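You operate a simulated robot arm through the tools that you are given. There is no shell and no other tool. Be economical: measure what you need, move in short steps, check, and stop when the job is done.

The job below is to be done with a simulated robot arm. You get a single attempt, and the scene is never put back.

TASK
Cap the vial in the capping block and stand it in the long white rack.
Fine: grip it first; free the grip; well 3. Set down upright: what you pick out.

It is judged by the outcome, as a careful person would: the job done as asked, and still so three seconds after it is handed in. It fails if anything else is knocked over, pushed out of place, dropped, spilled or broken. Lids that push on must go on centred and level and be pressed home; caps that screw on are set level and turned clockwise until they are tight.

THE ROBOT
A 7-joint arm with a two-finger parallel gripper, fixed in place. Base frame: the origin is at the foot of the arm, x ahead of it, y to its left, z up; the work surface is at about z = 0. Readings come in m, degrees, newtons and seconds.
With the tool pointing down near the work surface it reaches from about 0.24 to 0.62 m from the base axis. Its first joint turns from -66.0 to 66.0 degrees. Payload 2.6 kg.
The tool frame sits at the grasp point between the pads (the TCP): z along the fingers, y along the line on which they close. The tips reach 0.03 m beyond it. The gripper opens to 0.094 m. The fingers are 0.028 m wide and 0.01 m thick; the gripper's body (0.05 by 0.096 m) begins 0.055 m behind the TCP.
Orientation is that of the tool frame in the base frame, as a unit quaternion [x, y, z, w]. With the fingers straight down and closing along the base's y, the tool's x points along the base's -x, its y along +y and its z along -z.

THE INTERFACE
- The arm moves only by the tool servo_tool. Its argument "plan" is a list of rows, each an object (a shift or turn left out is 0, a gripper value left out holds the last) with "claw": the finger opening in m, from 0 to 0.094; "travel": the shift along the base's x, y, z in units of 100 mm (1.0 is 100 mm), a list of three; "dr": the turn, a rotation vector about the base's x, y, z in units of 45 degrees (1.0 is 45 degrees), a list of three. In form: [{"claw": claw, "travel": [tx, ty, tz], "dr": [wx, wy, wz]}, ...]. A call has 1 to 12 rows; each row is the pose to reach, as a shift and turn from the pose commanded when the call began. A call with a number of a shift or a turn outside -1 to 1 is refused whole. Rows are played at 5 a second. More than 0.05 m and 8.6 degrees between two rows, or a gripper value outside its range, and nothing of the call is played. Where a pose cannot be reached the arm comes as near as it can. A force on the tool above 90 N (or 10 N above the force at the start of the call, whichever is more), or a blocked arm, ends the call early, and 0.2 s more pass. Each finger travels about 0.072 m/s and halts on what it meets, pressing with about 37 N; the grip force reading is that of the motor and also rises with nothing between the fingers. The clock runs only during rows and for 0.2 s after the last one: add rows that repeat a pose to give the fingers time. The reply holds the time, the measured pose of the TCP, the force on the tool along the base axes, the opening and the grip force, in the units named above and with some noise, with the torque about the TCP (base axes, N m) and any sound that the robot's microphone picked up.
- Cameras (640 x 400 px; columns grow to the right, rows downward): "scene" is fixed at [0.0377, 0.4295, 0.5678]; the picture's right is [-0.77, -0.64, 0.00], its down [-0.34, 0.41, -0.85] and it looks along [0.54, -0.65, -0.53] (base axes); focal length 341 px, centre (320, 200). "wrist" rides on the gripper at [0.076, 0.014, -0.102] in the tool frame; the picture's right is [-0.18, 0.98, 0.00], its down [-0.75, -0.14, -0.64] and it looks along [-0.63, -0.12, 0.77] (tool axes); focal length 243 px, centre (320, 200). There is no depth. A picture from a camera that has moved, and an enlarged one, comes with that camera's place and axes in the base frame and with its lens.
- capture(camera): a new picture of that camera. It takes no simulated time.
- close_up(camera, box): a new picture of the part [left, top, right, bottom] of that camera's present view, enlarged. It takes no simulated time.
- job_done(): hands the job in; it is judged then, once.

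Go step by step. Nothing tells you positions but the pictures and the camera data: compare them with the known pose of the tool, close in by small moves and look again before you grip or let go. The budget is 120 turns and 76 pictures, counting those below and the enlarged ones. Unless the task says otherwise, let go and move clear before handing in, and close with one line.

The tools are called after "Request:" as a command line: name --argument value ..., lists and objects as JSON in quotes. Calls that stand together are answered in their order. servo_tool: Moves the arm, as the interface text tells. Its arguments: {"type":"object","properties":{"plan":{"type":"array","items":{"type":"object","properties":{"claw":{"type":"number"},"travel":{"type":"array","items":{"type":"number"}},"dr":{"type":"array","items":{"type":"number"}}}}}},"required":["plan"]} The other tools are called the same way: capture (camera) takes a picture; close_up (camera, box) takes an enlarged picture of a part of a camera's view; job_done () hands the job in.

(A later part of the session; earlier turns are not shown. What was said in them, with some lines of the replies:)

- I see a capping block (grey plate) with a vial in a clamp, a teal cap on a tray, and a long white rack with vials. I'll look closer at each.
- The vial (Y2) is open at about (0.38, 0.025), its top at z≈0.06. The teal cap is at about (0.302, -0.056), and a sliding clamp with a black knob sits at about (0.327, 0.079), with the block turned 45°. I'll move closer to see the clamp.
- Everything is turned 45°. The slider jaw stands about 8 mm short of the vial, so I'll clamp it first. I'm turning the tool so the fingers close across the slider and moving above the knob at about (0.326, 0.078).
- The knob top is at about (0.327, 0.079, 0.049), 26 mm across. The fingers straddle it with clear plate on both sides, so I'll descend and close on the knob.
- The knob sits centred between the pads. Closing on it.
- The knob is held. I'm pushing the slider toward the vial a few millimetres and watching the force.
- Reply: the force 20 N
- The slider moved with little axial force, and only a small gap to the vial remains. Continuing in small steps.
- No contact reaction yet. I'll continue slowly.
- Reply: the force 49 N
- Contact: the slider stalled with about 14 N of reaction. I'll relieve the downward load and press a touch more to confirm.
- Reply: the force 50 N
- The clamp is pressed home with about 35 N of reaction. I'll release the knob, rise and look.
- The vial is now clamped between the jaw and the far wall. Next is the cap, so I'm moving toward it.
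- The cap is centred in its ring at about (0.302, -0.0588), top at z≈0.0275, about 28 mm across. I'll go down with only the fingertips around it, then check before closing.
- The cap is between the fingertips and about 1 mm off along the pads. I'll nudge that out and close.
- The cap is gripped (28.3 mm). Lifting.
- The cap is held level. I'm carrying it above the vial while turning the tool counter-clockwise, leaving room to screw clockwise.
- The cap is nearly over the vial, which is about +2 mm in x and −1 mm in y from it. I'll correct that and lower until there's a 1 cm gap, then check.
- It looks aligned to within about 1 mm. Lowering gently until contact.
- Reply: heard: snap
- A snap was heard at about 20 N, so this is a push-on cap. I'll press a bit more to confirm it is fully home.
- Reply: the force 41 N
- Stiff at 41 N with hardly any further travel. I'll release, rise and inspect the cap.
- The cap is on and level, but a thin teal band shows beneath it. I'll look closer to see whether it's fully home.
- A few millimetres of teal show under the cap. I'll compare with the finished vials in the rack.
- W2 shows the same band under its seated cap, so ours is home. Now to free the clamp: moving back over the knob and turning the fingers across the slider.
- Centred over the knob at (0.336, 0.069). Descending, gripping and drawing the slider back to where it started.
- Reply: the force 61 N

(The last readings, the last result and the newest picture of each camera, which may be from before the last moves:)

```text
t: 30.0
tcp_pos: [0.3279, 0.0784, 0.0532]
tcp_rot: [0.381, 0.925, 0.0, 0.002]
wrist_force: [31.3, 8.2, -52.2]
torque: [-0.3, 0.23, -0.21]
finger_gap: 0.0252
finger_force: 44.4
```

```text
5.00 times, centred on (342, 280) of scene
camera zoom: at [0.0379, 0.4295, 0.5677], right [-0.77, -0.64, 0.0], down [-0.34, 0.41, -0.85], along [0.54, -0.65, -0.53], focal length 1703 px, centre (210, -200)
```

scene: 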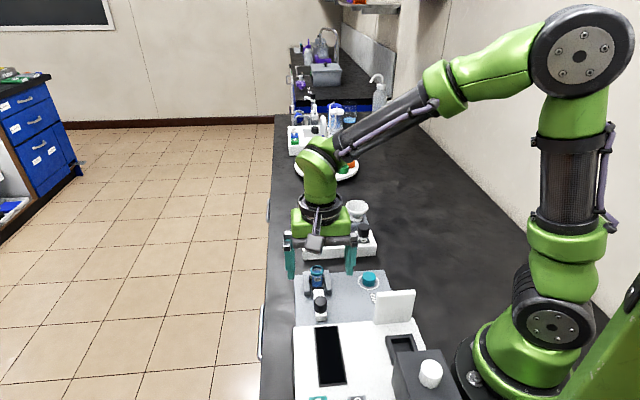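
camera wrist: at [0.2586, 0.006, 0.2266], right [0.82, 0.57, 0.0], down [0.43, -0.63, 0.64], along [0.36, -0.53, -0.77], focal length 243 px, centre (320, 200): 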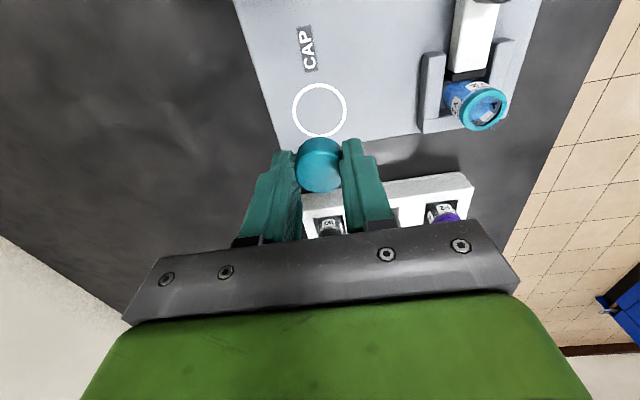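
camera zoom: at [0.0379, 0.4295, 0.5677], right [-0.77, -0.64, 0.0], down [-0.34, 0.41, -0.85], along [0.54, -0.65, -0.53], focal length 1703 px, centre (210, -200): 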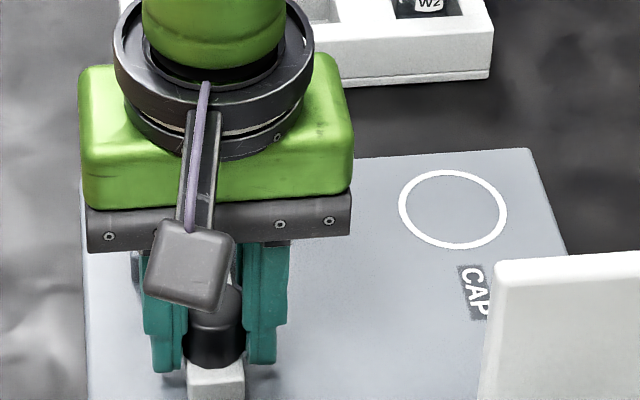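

The slider is back at its stop. Relaxing, releasing and rising to look.

Request:
servo_tool --plan '[{"travel": [0.01, -0.005, -0.01]}, {"travel": [0.01, -0.005, -0.01], "claw": 0.05}, {"travel": [0.01, -0.005, -0.01], "claw": 0.094}, {"travel": [0.01, -0.005, -0.01], "claw": 0.094}, {"travel": [0.01, -0.005, 0.3]}, {"travel": [0.01, -0.005, 0.7]}, {"travel": [0.01, -0.005, 0.98]}, {"travel": [0.01, -0.005, 0.98]}]'

Request:
close_up --camera "wrist" --box '[230, 50, 430, 220]'

Request:
close_up --camera "scene" --box '[290, 245, 350, 325]'

```text
t: 31.8
tcp_pos: [0.3283, 0.0782, 0.1531]
tcp_rot: [0.382, 0.924, 0.0, 0.0]
wrist_force: [0.1, -0.1, 0.7]
torque: [-0.03, 0.0, 0.0]
finger_gap: 0.0938
finger_force: 0.1
```

```text
2.35 times, centred on (330, 135) of wrist
camera zoom: at [0.2848, 0.1412, 0.2547], right [0.82, 0.57, 0.0], down [0.43, -0.63, 0.64], along [0.36, -0.53, -0.77], focal length 571 px, centre (296, 353)
```

zoom: 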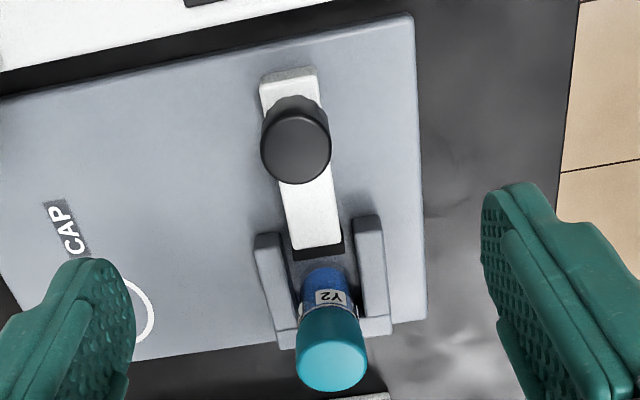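

```text
5.00 times, centred on (320, 285) of scene
camera zoom: at [0.0377, 0.4295, 0.5678], right [-0.77, -0.64, 0.0], down [-0.34, 0.41, -0.85], along [0.54, -0.65, -0.53], focal length 1703 px, centre (320, -225)
```

zoom: 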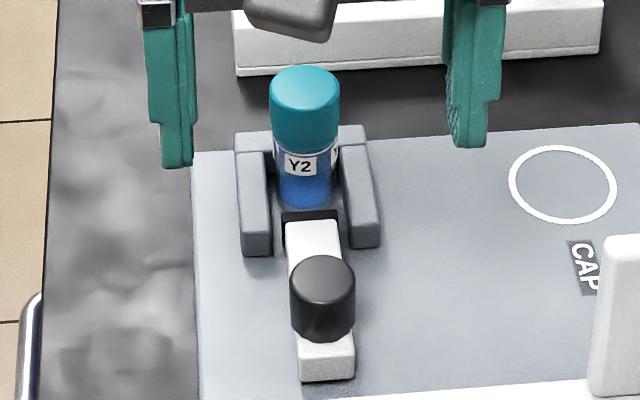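

The vial is capped and free. I'm moving above it and turning the fingers so that at the rack they'll close across it rather than toward the neighbouring vials.

Request:
servo_tool --plan '[{"travel": [0.09, -0.09, 0], "dr": [0, 0, 0.167]}, {"travel": [0.18, -0.18, 0], "dr": [0, 0, 0.333]}, {"travel": [0.27, -0.27, 0], "dr": [0, 0, 0.5]}, {"travel": [0.36, -0.36, 0], "dr": [0, 0, 0.667]}, {"travel": [0.45, -0.45, 0], "dr": [0, 0, 0.833]}, {"travel": [0.567, -0.577, 0], "dr": [0, 0, 1.0]}]'

Request:
servo_tool --plan '[{"dr": [0, 0, 0.167], "claw": 0.06}, {"dr": [0, 0, 0.333]}, {"dr": [0, 0, 0.5]}, {"dr": [0, 0, 0.667]}, {"dr": [0, 0, 0.833]}, {"dr": [0, 0, 1.0]}, {"dr": [0, 0, 1.0]}]'

Request:
capture --camera "wrist"

```text
t: 33.2
tcp_pos: [0.3846, 0.0206, 0.1519]
tcp_rot: [-0.002, 1.0, 0.0, 0.0]
wrist_force: [0.4, -0.2, 0.6]
torque: [0.01, 0.02, 0.02]
finger_gap: 0.0941
finger_force: 0.0
```

```text
t: 34.8
tcp_pos: [0.3837, 0.0202, 0.1521]
tcp_rot: [-0.384, 0.923, -0.001, 0.001]
wrist_force: [0.4, -0.1, 0.1]
torque: [-0.02, -0.04, 0.01]
finger_gap: 0.0602
finger_force: 0.1
```

```text
32 pictures are left
camera wrist: at [0.3208, -0.0238, 0.2546], right [-0.57, 0.82, 0.0], down [0.63, 0.43, 0.64], along [0.53, 0.36, -0.77], focal length 243 px, centre (320, 200)
```

wrist: 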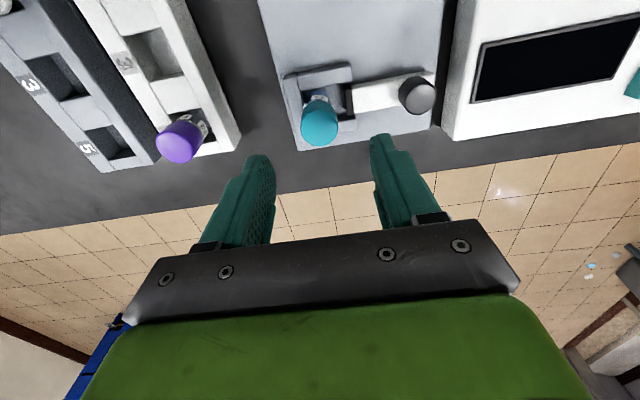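

The cap is centred between the fingers. Descending around it.

Request:
servo_tool --plan '[{"travel": [0, 0, -0.3]}, {"travel": [0, 0, -0.55]}, {"travel": [0, 0, -0.67]}, {"travel": [0, 0, -0.67]}]'

Request:
close_up --camera "wrist" --box '[220, 80, 420, 240]'

Request:
close_up --camera "scene" --box '[280, 225, 380, 310]'

```text
t: 35.8
tcp_pos: [0.3843, 0.0204, 0.0855]
tcp_rot: [-0.383, 0.924, 0.0, 0.0]
wrist_force: [-0.8, 0.0, -0.2]
torque: [-0.03, 0.02, -0.01]
finger_gap: 0.0601
finger_force: 0.0
```

```text
2.50 times, centred on (320, 160) of wrist
camera zoom: at [0.3212, -0.0232, 0.1875], right [-0.57, 0.82, 0.0], down [0.63, 0.43, 0.64], along [0.53, 0.36, -0.77], focal length 606 px, centre (320, 300)
```

zoom: 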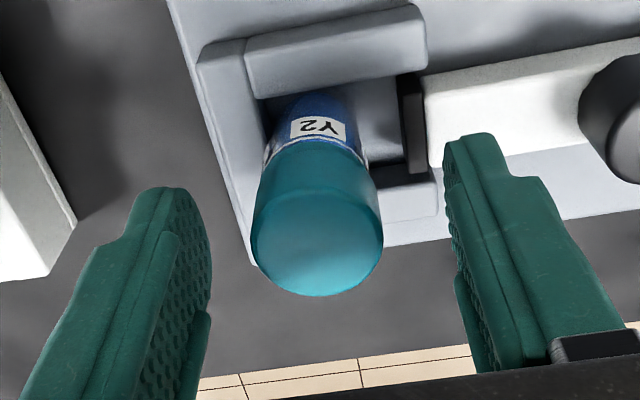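

```text
4.71 times, centred on (330, 268) of scene
camera zoom: at [0.0377, 0.4295, 0.5678], right [-0.77, -0.64, 0.0], down [-0.34, 0.41, -0.85], along [0.54, -0.65, -0.53], focal length 1603 px, centre (273, -118)
```

zoom: 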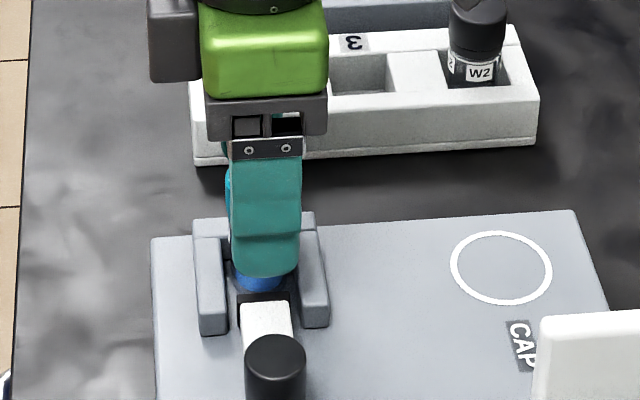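

Aligned within 1 mm. Gripping the cap and lifting the vial a little.

Request:
servo_tool --plan '[{"claw": 0.02}, {"claw": 0.02}, {"claw": 0.02}, {"claw": 0.02}, {"claw": 0.02, "travel": [0, 0, 0.1]}, {"claw": 0.02, "travel": [0, 0, 0.25]}, {"claw": 0.02, "travel": [0, 0, 0.25]}]'

Request:
close_up --camera "scene" --box '[280, 205, 380, 310]'

```text
t: 37.4
tcp_pos: [0.3847, 0.0208, 0.1105]
tcp_rot: [-0.384, 0.923, 0.0, 0.0]
wrist_force: [-0.2, 0.0, 0.2]
torque: [0.01, 0.0, 0.03]
finger_gap: 0.0278
finger_force: 36.6
```

```text
3.81 times, centred on (330, 258) of scene
camera zoom: at [0.0377, 0.4295, 0.5678], right [-0.77, -0.64, 0.0], down [-0.34, 0.41, -0.85], along [0.54, -0.65, -0.53], focal length 1298 px, centre (282, -19)
```

zoom: 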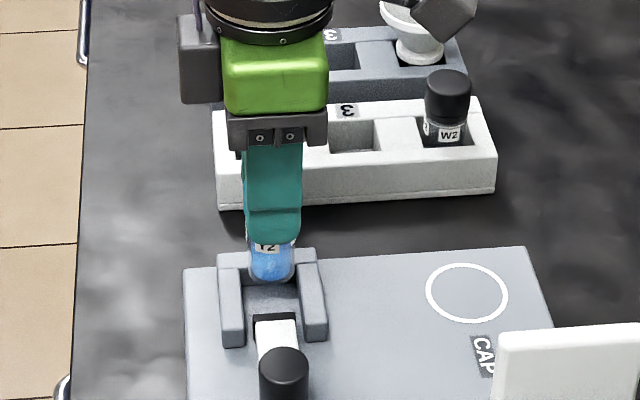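

The vial came up with its cap. Raising it higher and moving toward the rack.

Request:
servo_tool --plan '[{"travel": [0, 0, 0.35]}, {"travel": [0, 0, 0.7]}, {"travel": [0.05, -0.35, 0.8]}, {"travel": [0.08, -0.7, 0.8]}, {"travel": [0.1, -0.98, 0.8]}, {"travel": [0.1, -0.98, 0.8]}]'

Request:
capture --camera "wrist"

```text
t: 38.8
tcp_pos: [0.3935, -0.0781, 0.1894]
tcp_rot: [-0.384, 0.923, 0.0, 0.0]
wrist_force: [0.5, 0.1, -0.1]
torque: [0.01, -0.03, 0.01]
finger_gap: 0.028
finger_force: 37.5
```

```text
28 pictures are left
camera wrist: at [0.3306, -0.122, 0.2919], right [-0.57, 0.82, 0.0], down [0.63, 0.43, 0.64], along [0.53, 0.36, -0.77], focal length 243 px, centre (320, 200)
```

wrist: 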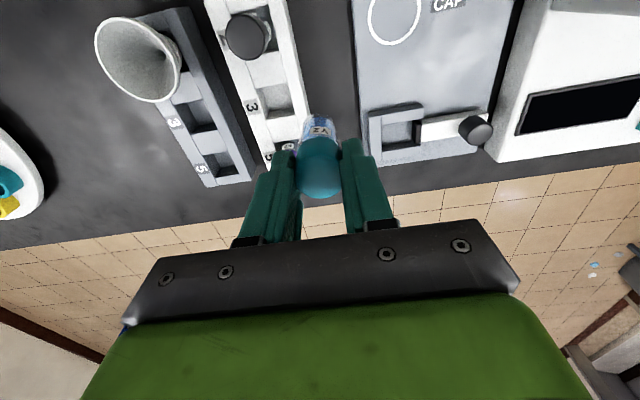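

Request:
close_up --camera "wrist" --box '[180, 0, 340, 160]'

Request:
close_up --camera "scene" --box '[300, 205, 380, 262]'

```text
2.50 times, centred on (260, 80) of wrist
camera zoom: at [0.3306, -0.122, 0.2919], right [-0.57, 0.82, 0.0], down [0.63, 0.43, 0.64], along [0.53, 0.36, -0.77], focal length 606 px, centre (470, 500)
```

zoom: 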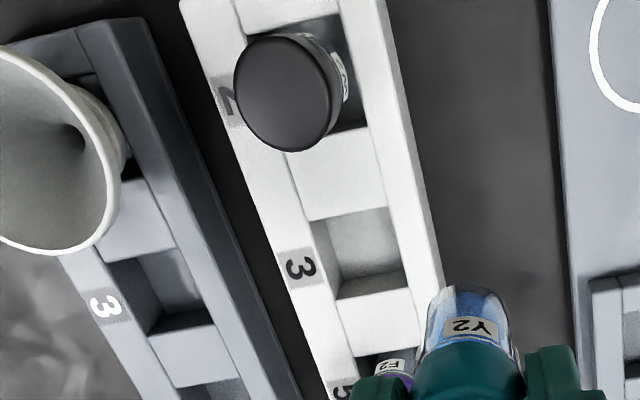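

```text
7.02 times, centred on (340, 234) of scene
camera zoom: at [0.0377, 0.4295, 0.5678], right [-0.77, -0.64, 0.0], down [-0.34, 0.41, -0.85], along [0.54, -0.65, -0.53], focal length 2390 px, centre (180, -35)
```

zoom: 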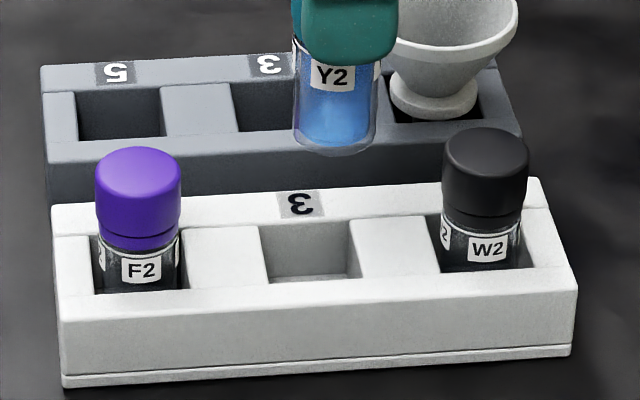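

Well 3 (middle, labelled 3) is empty; its centre is at about (0.424, −0.110). I'm going above it with the vial bottom about 1.5 cm over the rack.

Request:
servo_tool --plan '[{"travel": [0.15, -0.16, 0]}, {"travel": [0.305, -0.32, 0]}, {"travel": [0.305, -0.32, -0.3]}, {"travel": [0.305, -0.32, -0.6]}, {"travel": [0.305, -0.32, -0.6]}]'

Request:
close_up --camera "scene" --box '[300, 200, 380, 262]'

Request:
close_up --camera "wrist" --box '[240, 40, 400, 200]'

```text
t: 40.0
tcp_pos: [0.4252, -0.1082, 0.1294]
tcp_rot: [-0.383, 0.924, 0.0, 0.0]
wrist_force: [-0.4, 0.5, -1.2]
torque: [0.02, -0.06, 0.01]
finger_gap: 0.0277
finger_force: 36.9
```

```text
6.45 times, centred on (340, 231) of scene
camera zoom: at [0.0377, 0.4295, 0.5678], right [-0.77, -0.64, 0.0], down [-0.34, 0.41, -0.85], along [0.54, -0.65, -0.53], focal length 2197 px, centre (191, 0)
```

zoom: 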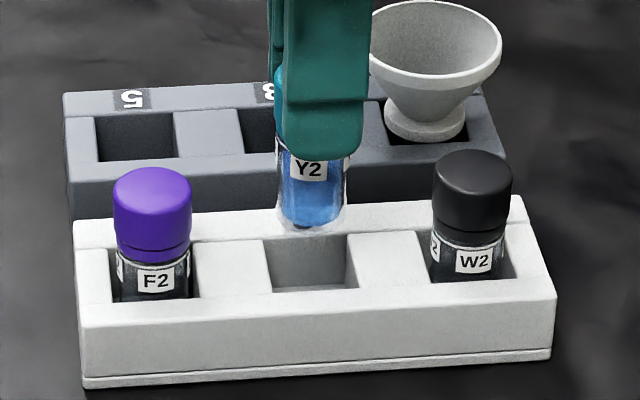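

```text
2.50 times, centred on (320, 120) of wrist
camera zoom: at [0.3614, -0.1531, 0.2322], right [-0.57, 0.82, 0.0], down [0.63, 0.43, 0.64], along [0.53, 0.36, -0.77], focal length 606 px, centre (320, 400)
```

zoom: 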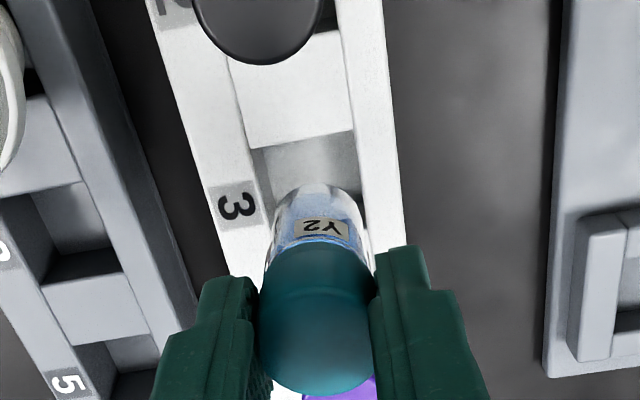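

I'll take tighter views to measure the well corners against the vial.

Request:
close_up --camera "wrist" --box '[290, 70, 360, 140]'

Request:
close_up --camera "scene" --box '[325, 214, 361, 250]'

```text
5.71 times, centred on (325, 105) of wrist
camera zoom: at [0.3614, -0.1531, 0.2322], right [-0.57, 0.82, 0.0], down [0.63, 0.43, 0.64], along [0.53, 0.36, -0.77], focal length 1386 px, centre (291, 743)
```

zoom: 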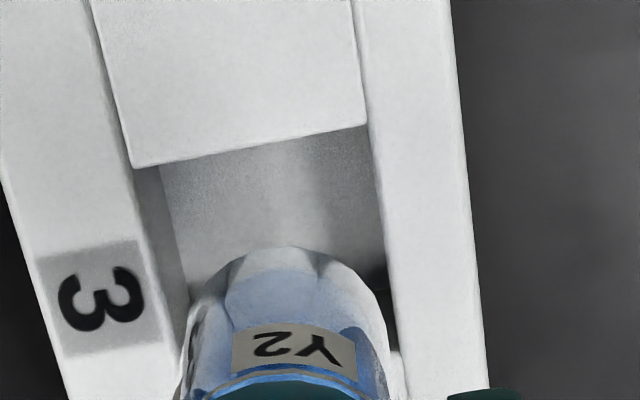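

```text
11.11 times, centred on (343, 232) of scene
camera zoom: at [0.0377, 0.4295, 0.5678], right [-0.77, -0.64, 0.0], down [-0.34, 0.41, -0.85], along [0.54, -0.65, -0.53], focal length 3784 px, centre (64, -156)
```

zoom: 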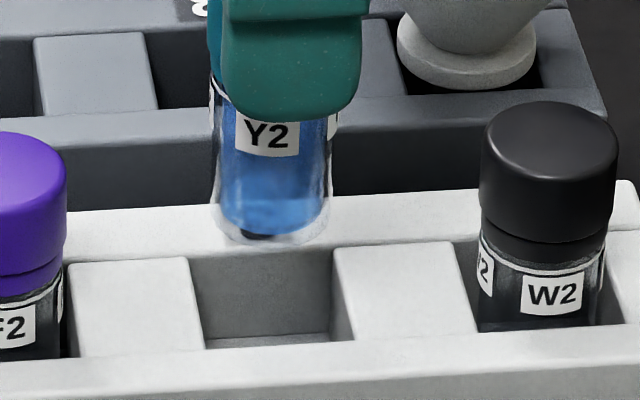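

The well centre is about 3 mm toward −y from the vial axis, and the rack top is at z≈0.03. I'll shift and lower the vial partway into the well.

Request:
servo_tool --plan '[{"travel": [0.003, -0.029, 0]}, {"travel": [0.003, -0.029, -0.1]}, {"travel": [0.003, -0.029, -0.18]}, {"travel": [0.003, -0.029, -0.18]}]'

Request:
close_up --camera "wrist" --box '[280, 70, 360, 150]'

Request:
close_up --camera "scene" --box '[325, 214, 361, 250]'

```text
t: 41.0
tcp_pos: [0.4257, -0.1126, 0.1117]
tcp_rot: [-0.382, 0.924, 0.0, 0.001]
wrist_force: [-0.2, -0.3, -1.5]
torque: [0.03, -0.01, 0.0]
finger_gap: 0.0281
finger_force: 37.0
```

```text
5.00 times, centred on (320, 110) of wrist
camera zoom: at [0.3616, -0.1562, 0.2143], right [-0.57, 0.82, 0.0], down [0.63, 0.43, 0.64], along [0.53, 0.36, -0.77], focal length 1213 px, centre (320, 650)
```

zoom: 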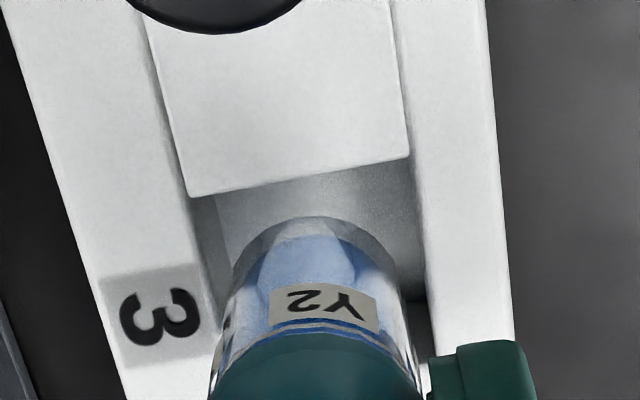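

```text
11.11 times, centred on (343, 232) of scene
camera zoom: at [0.0377, 0.4295, 0.5678], right [-0.77, -0.64, 0.0], down [-0.34, 0.41, -0.85], along [0.54, -0.65, -0.53], focal length 3784 px, centre (64, -156)
```

zoom: 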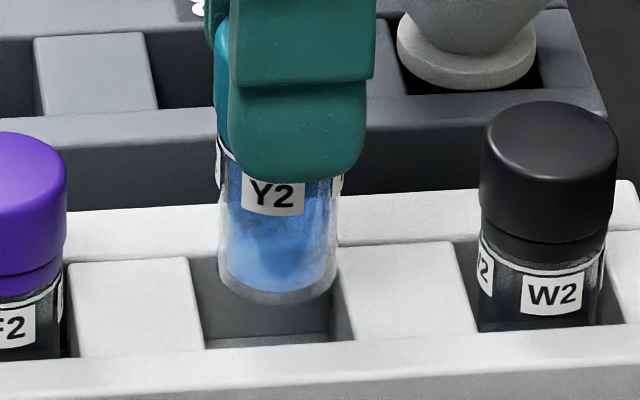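

The vial is well centred over well 3. Lowering it further with small steps.

Request:
servo_tool --plan '[{"travel": [0.004, 0.003, -0.05]}, {"travel": [0.004, 0.003, -0.1]}, {"travel": [0.004, 0.003, -0.15]}, {"travel": [0.004, 0.003, -0.19]}, {"travel": [0.004, 0.003, -0.19]}]'

Request:
close_up --camera "scene" --box '[325, 214, 361, 250]'

```text
t: 42.2
tcp_pos: [0.4258, -0.1122, 0.0934]
tcp_rot: [-0.383, 0.924, 0.0, 0.0]
wrist_force: [-0.1, 0.1, -0.3]
torque: [0.02, 0.0, -0.01]
finger_gap: 0.0276
finger_force: 36.8
```

```text
11.11 times, centred on (343, 232) of scene
camera zoom: at [0.0377, 0.4295, 0.5678], right [-0.77, -0.64, 0.0], down [-0.34, 0.41, -0.85], along [0.54, -0.65, -0.53], focal length 3784 px, centre (64, -156)
```

zoom: 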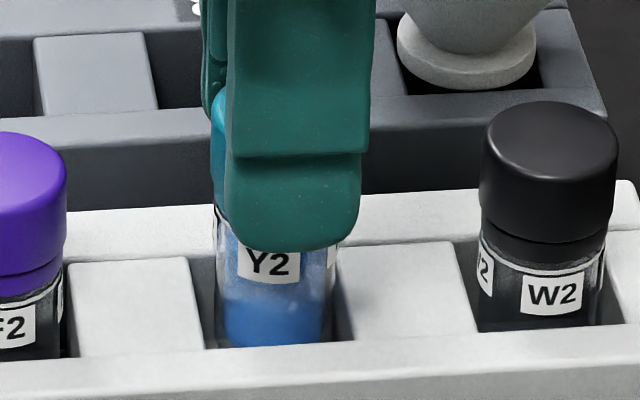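

It's entering freely, with about 1 cm left to go. Lowering until it touches the floor.

Request:
servo_tool --plan '[{"travel": [0, 0, -0.03]}, {"travel": [0, 0, -0.06]}, {"travel": [0, 0, -0.08]}, {"travel": [0, 0, -0.08]}]'

Request:
servo_tool --plan '[{"travel": [0, 0, -0.01]}, {"travel": [0, 0, -0.02]}, {"travel": [0, 0, -0.02]}]'

Request:
close_up --camera "scene" --box '[300, 205, 380, 262]'

```text
t: 43.2
tcp_pos: [0.4258, -0.1115, 0.0852]
tcp_rot: [-0.383, 0.924, 0.0, 0.001]
wrist_force: [0.0, -0.4, -0.7]
torque: [-0.02, 0.0, -0.02]
finger_gap: 0.0277
finger_force: 36.9
```

```text
t: 44.0
tcp_pos: [0.4253, -0.1123, 0.0822]
tcp_rot: [-0.383, 0.924, 0.0, -0.001]
wrist_force: [0.3, 0.2, -0.1]
torque: [0.0, 0.02, 0.02]
finger_gap: 0.0278
finger_force: 37.1
```

```text
7.02 times, centred on (340, 234) of scene
camera zoom: at [0.0377, 0.4295, 0.5678], right [-0.77, -0.64, 0.0], down [-0.34, 0.41, -0.85], along [0.54, -0.65, -0.53], focal length 2390 px, centre (180, -35)
```

zoom: 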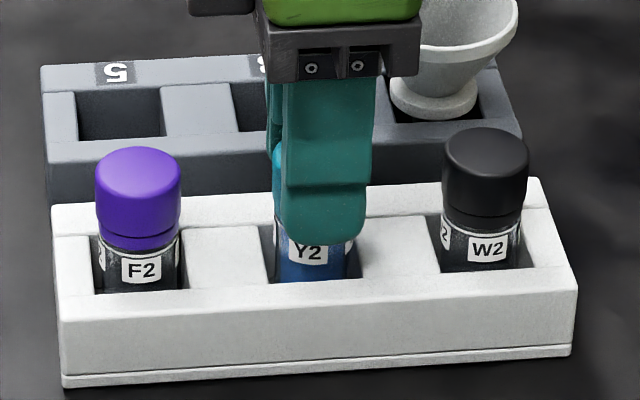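

About 3 mm left by label height. Continuing in 1 mm steps.

Request:
servo_tool --plan '[{"travel": [0, 0, -0.01]}, {"travel": [0, 0, -0.02]}, {"travel": [0, 0, -0.03]}, {"travel": [0, 0, -0.03]}]'

```text
t: 45.0
tcp_pos: [0.4261, -0.1117, 0.0802]
tcp_rot: [-0.383, 0.924, 0.0, 0.0]
wrist_force: [-0.8, 0.4, 1.6]
torque: [0.01, 0.02, 0.03]
finger_gap: 0.0276
finger_force: 36.8
```

Request:
servo_tool --plan '[{"travel": [0, 0, -0.01]}, {"travel": [0, 0, -0.015]}, {"travel": [0, 0, -0.015]}]'

```text
t: 45.8
tcp_pos: [0.4268, -0.1112, 0.0795]
tcp_rot: [-0.383, 0.924, -0.001, 0.001]
wrist_force: [-3.1, 1.0, 19.2]
torque: [0.0, 0.17, 0.0]
finger_gap: 0.0277
finger_force: 37.3
```

Floor contact at 19 N, so the vial is standing. I'll relax 1 mm, open modestly and rise.

Request:
servo_tool --plan '[{"travel": [0, 0, 0.012]}, {"travel": [0, 0, 0.012], "claw": 0.04}, {"travel": [0, 0, 0.012], "claw": 0.055}, {"travel": [0, 0, 0.012], "claw": 0.055}, {"travel": [0, 0, 0.3]}, {"travel": [0, 0, 0.7]}, {"travel": [0, 0, 1.0]}, {"travel": [0, 0, 1.0]}]'

Request:
close_up --camera "scene" --box '[290, 190, 400, 270]'

Request:
capture --camera "wrist"

```text
t: 47.6
tcp_pos: [0.4258, -0.1125, 0.1788]
tcp_rot: [-0.384, 0.923, 0.0, 0.0]
wrist_force: [0.1, 0.6, 0.1]
torque: [0.01, 0.02, 0.02]
finger_gap: 0.055
finger_force: 0.1
```

```text
5.00 times, centred on (345, 230) of scene
camera zoom: at [0.0377, 0.4295, 0.5678], right [-0.77, -0.64, 0.0], down [-0.34, 0.41, -0.85], along [0.54, -0.65, -0.53], focal length 1703 px, centre (195, 50)
```

zoom: 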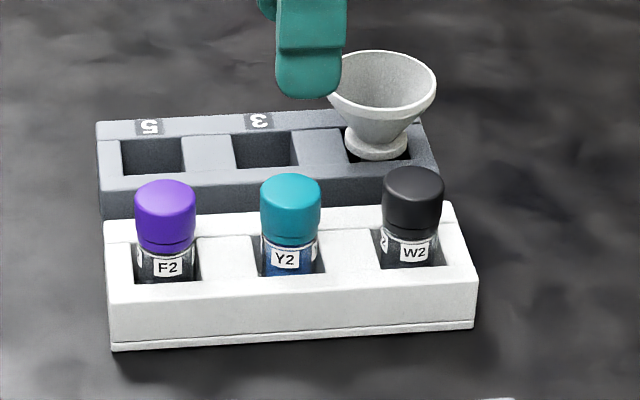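

```text
16 pictures are left
camera wrist: at [0.3617, -0.1559, 0.2819], right [-0.57, 0.82, 0.0], down [0.63, 0.43, 0.64], along [0.53, 0.36, -0.77], focal length 243 px, centre (320, 200)
```

wrist: 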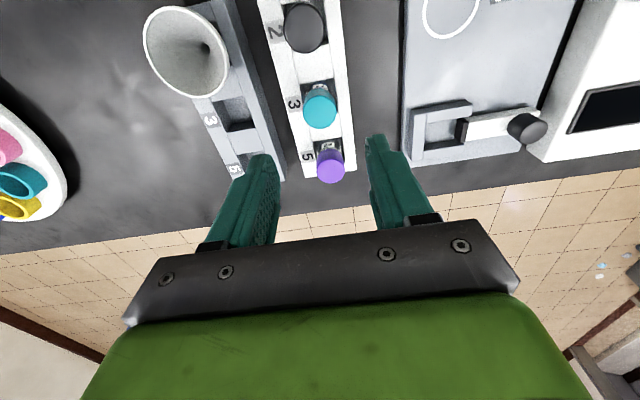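

Y2 stands upright in well 3, level with its neighbours. Its cap is on, the clamp is open, nothing else has moved, and the gripper is clear.

Request:
job_done

```text
The job is handed in.
```

The vial Y2 was clamped, capped (the cap snapped on), unclamped and stood upright in well 3 of the long white rack.
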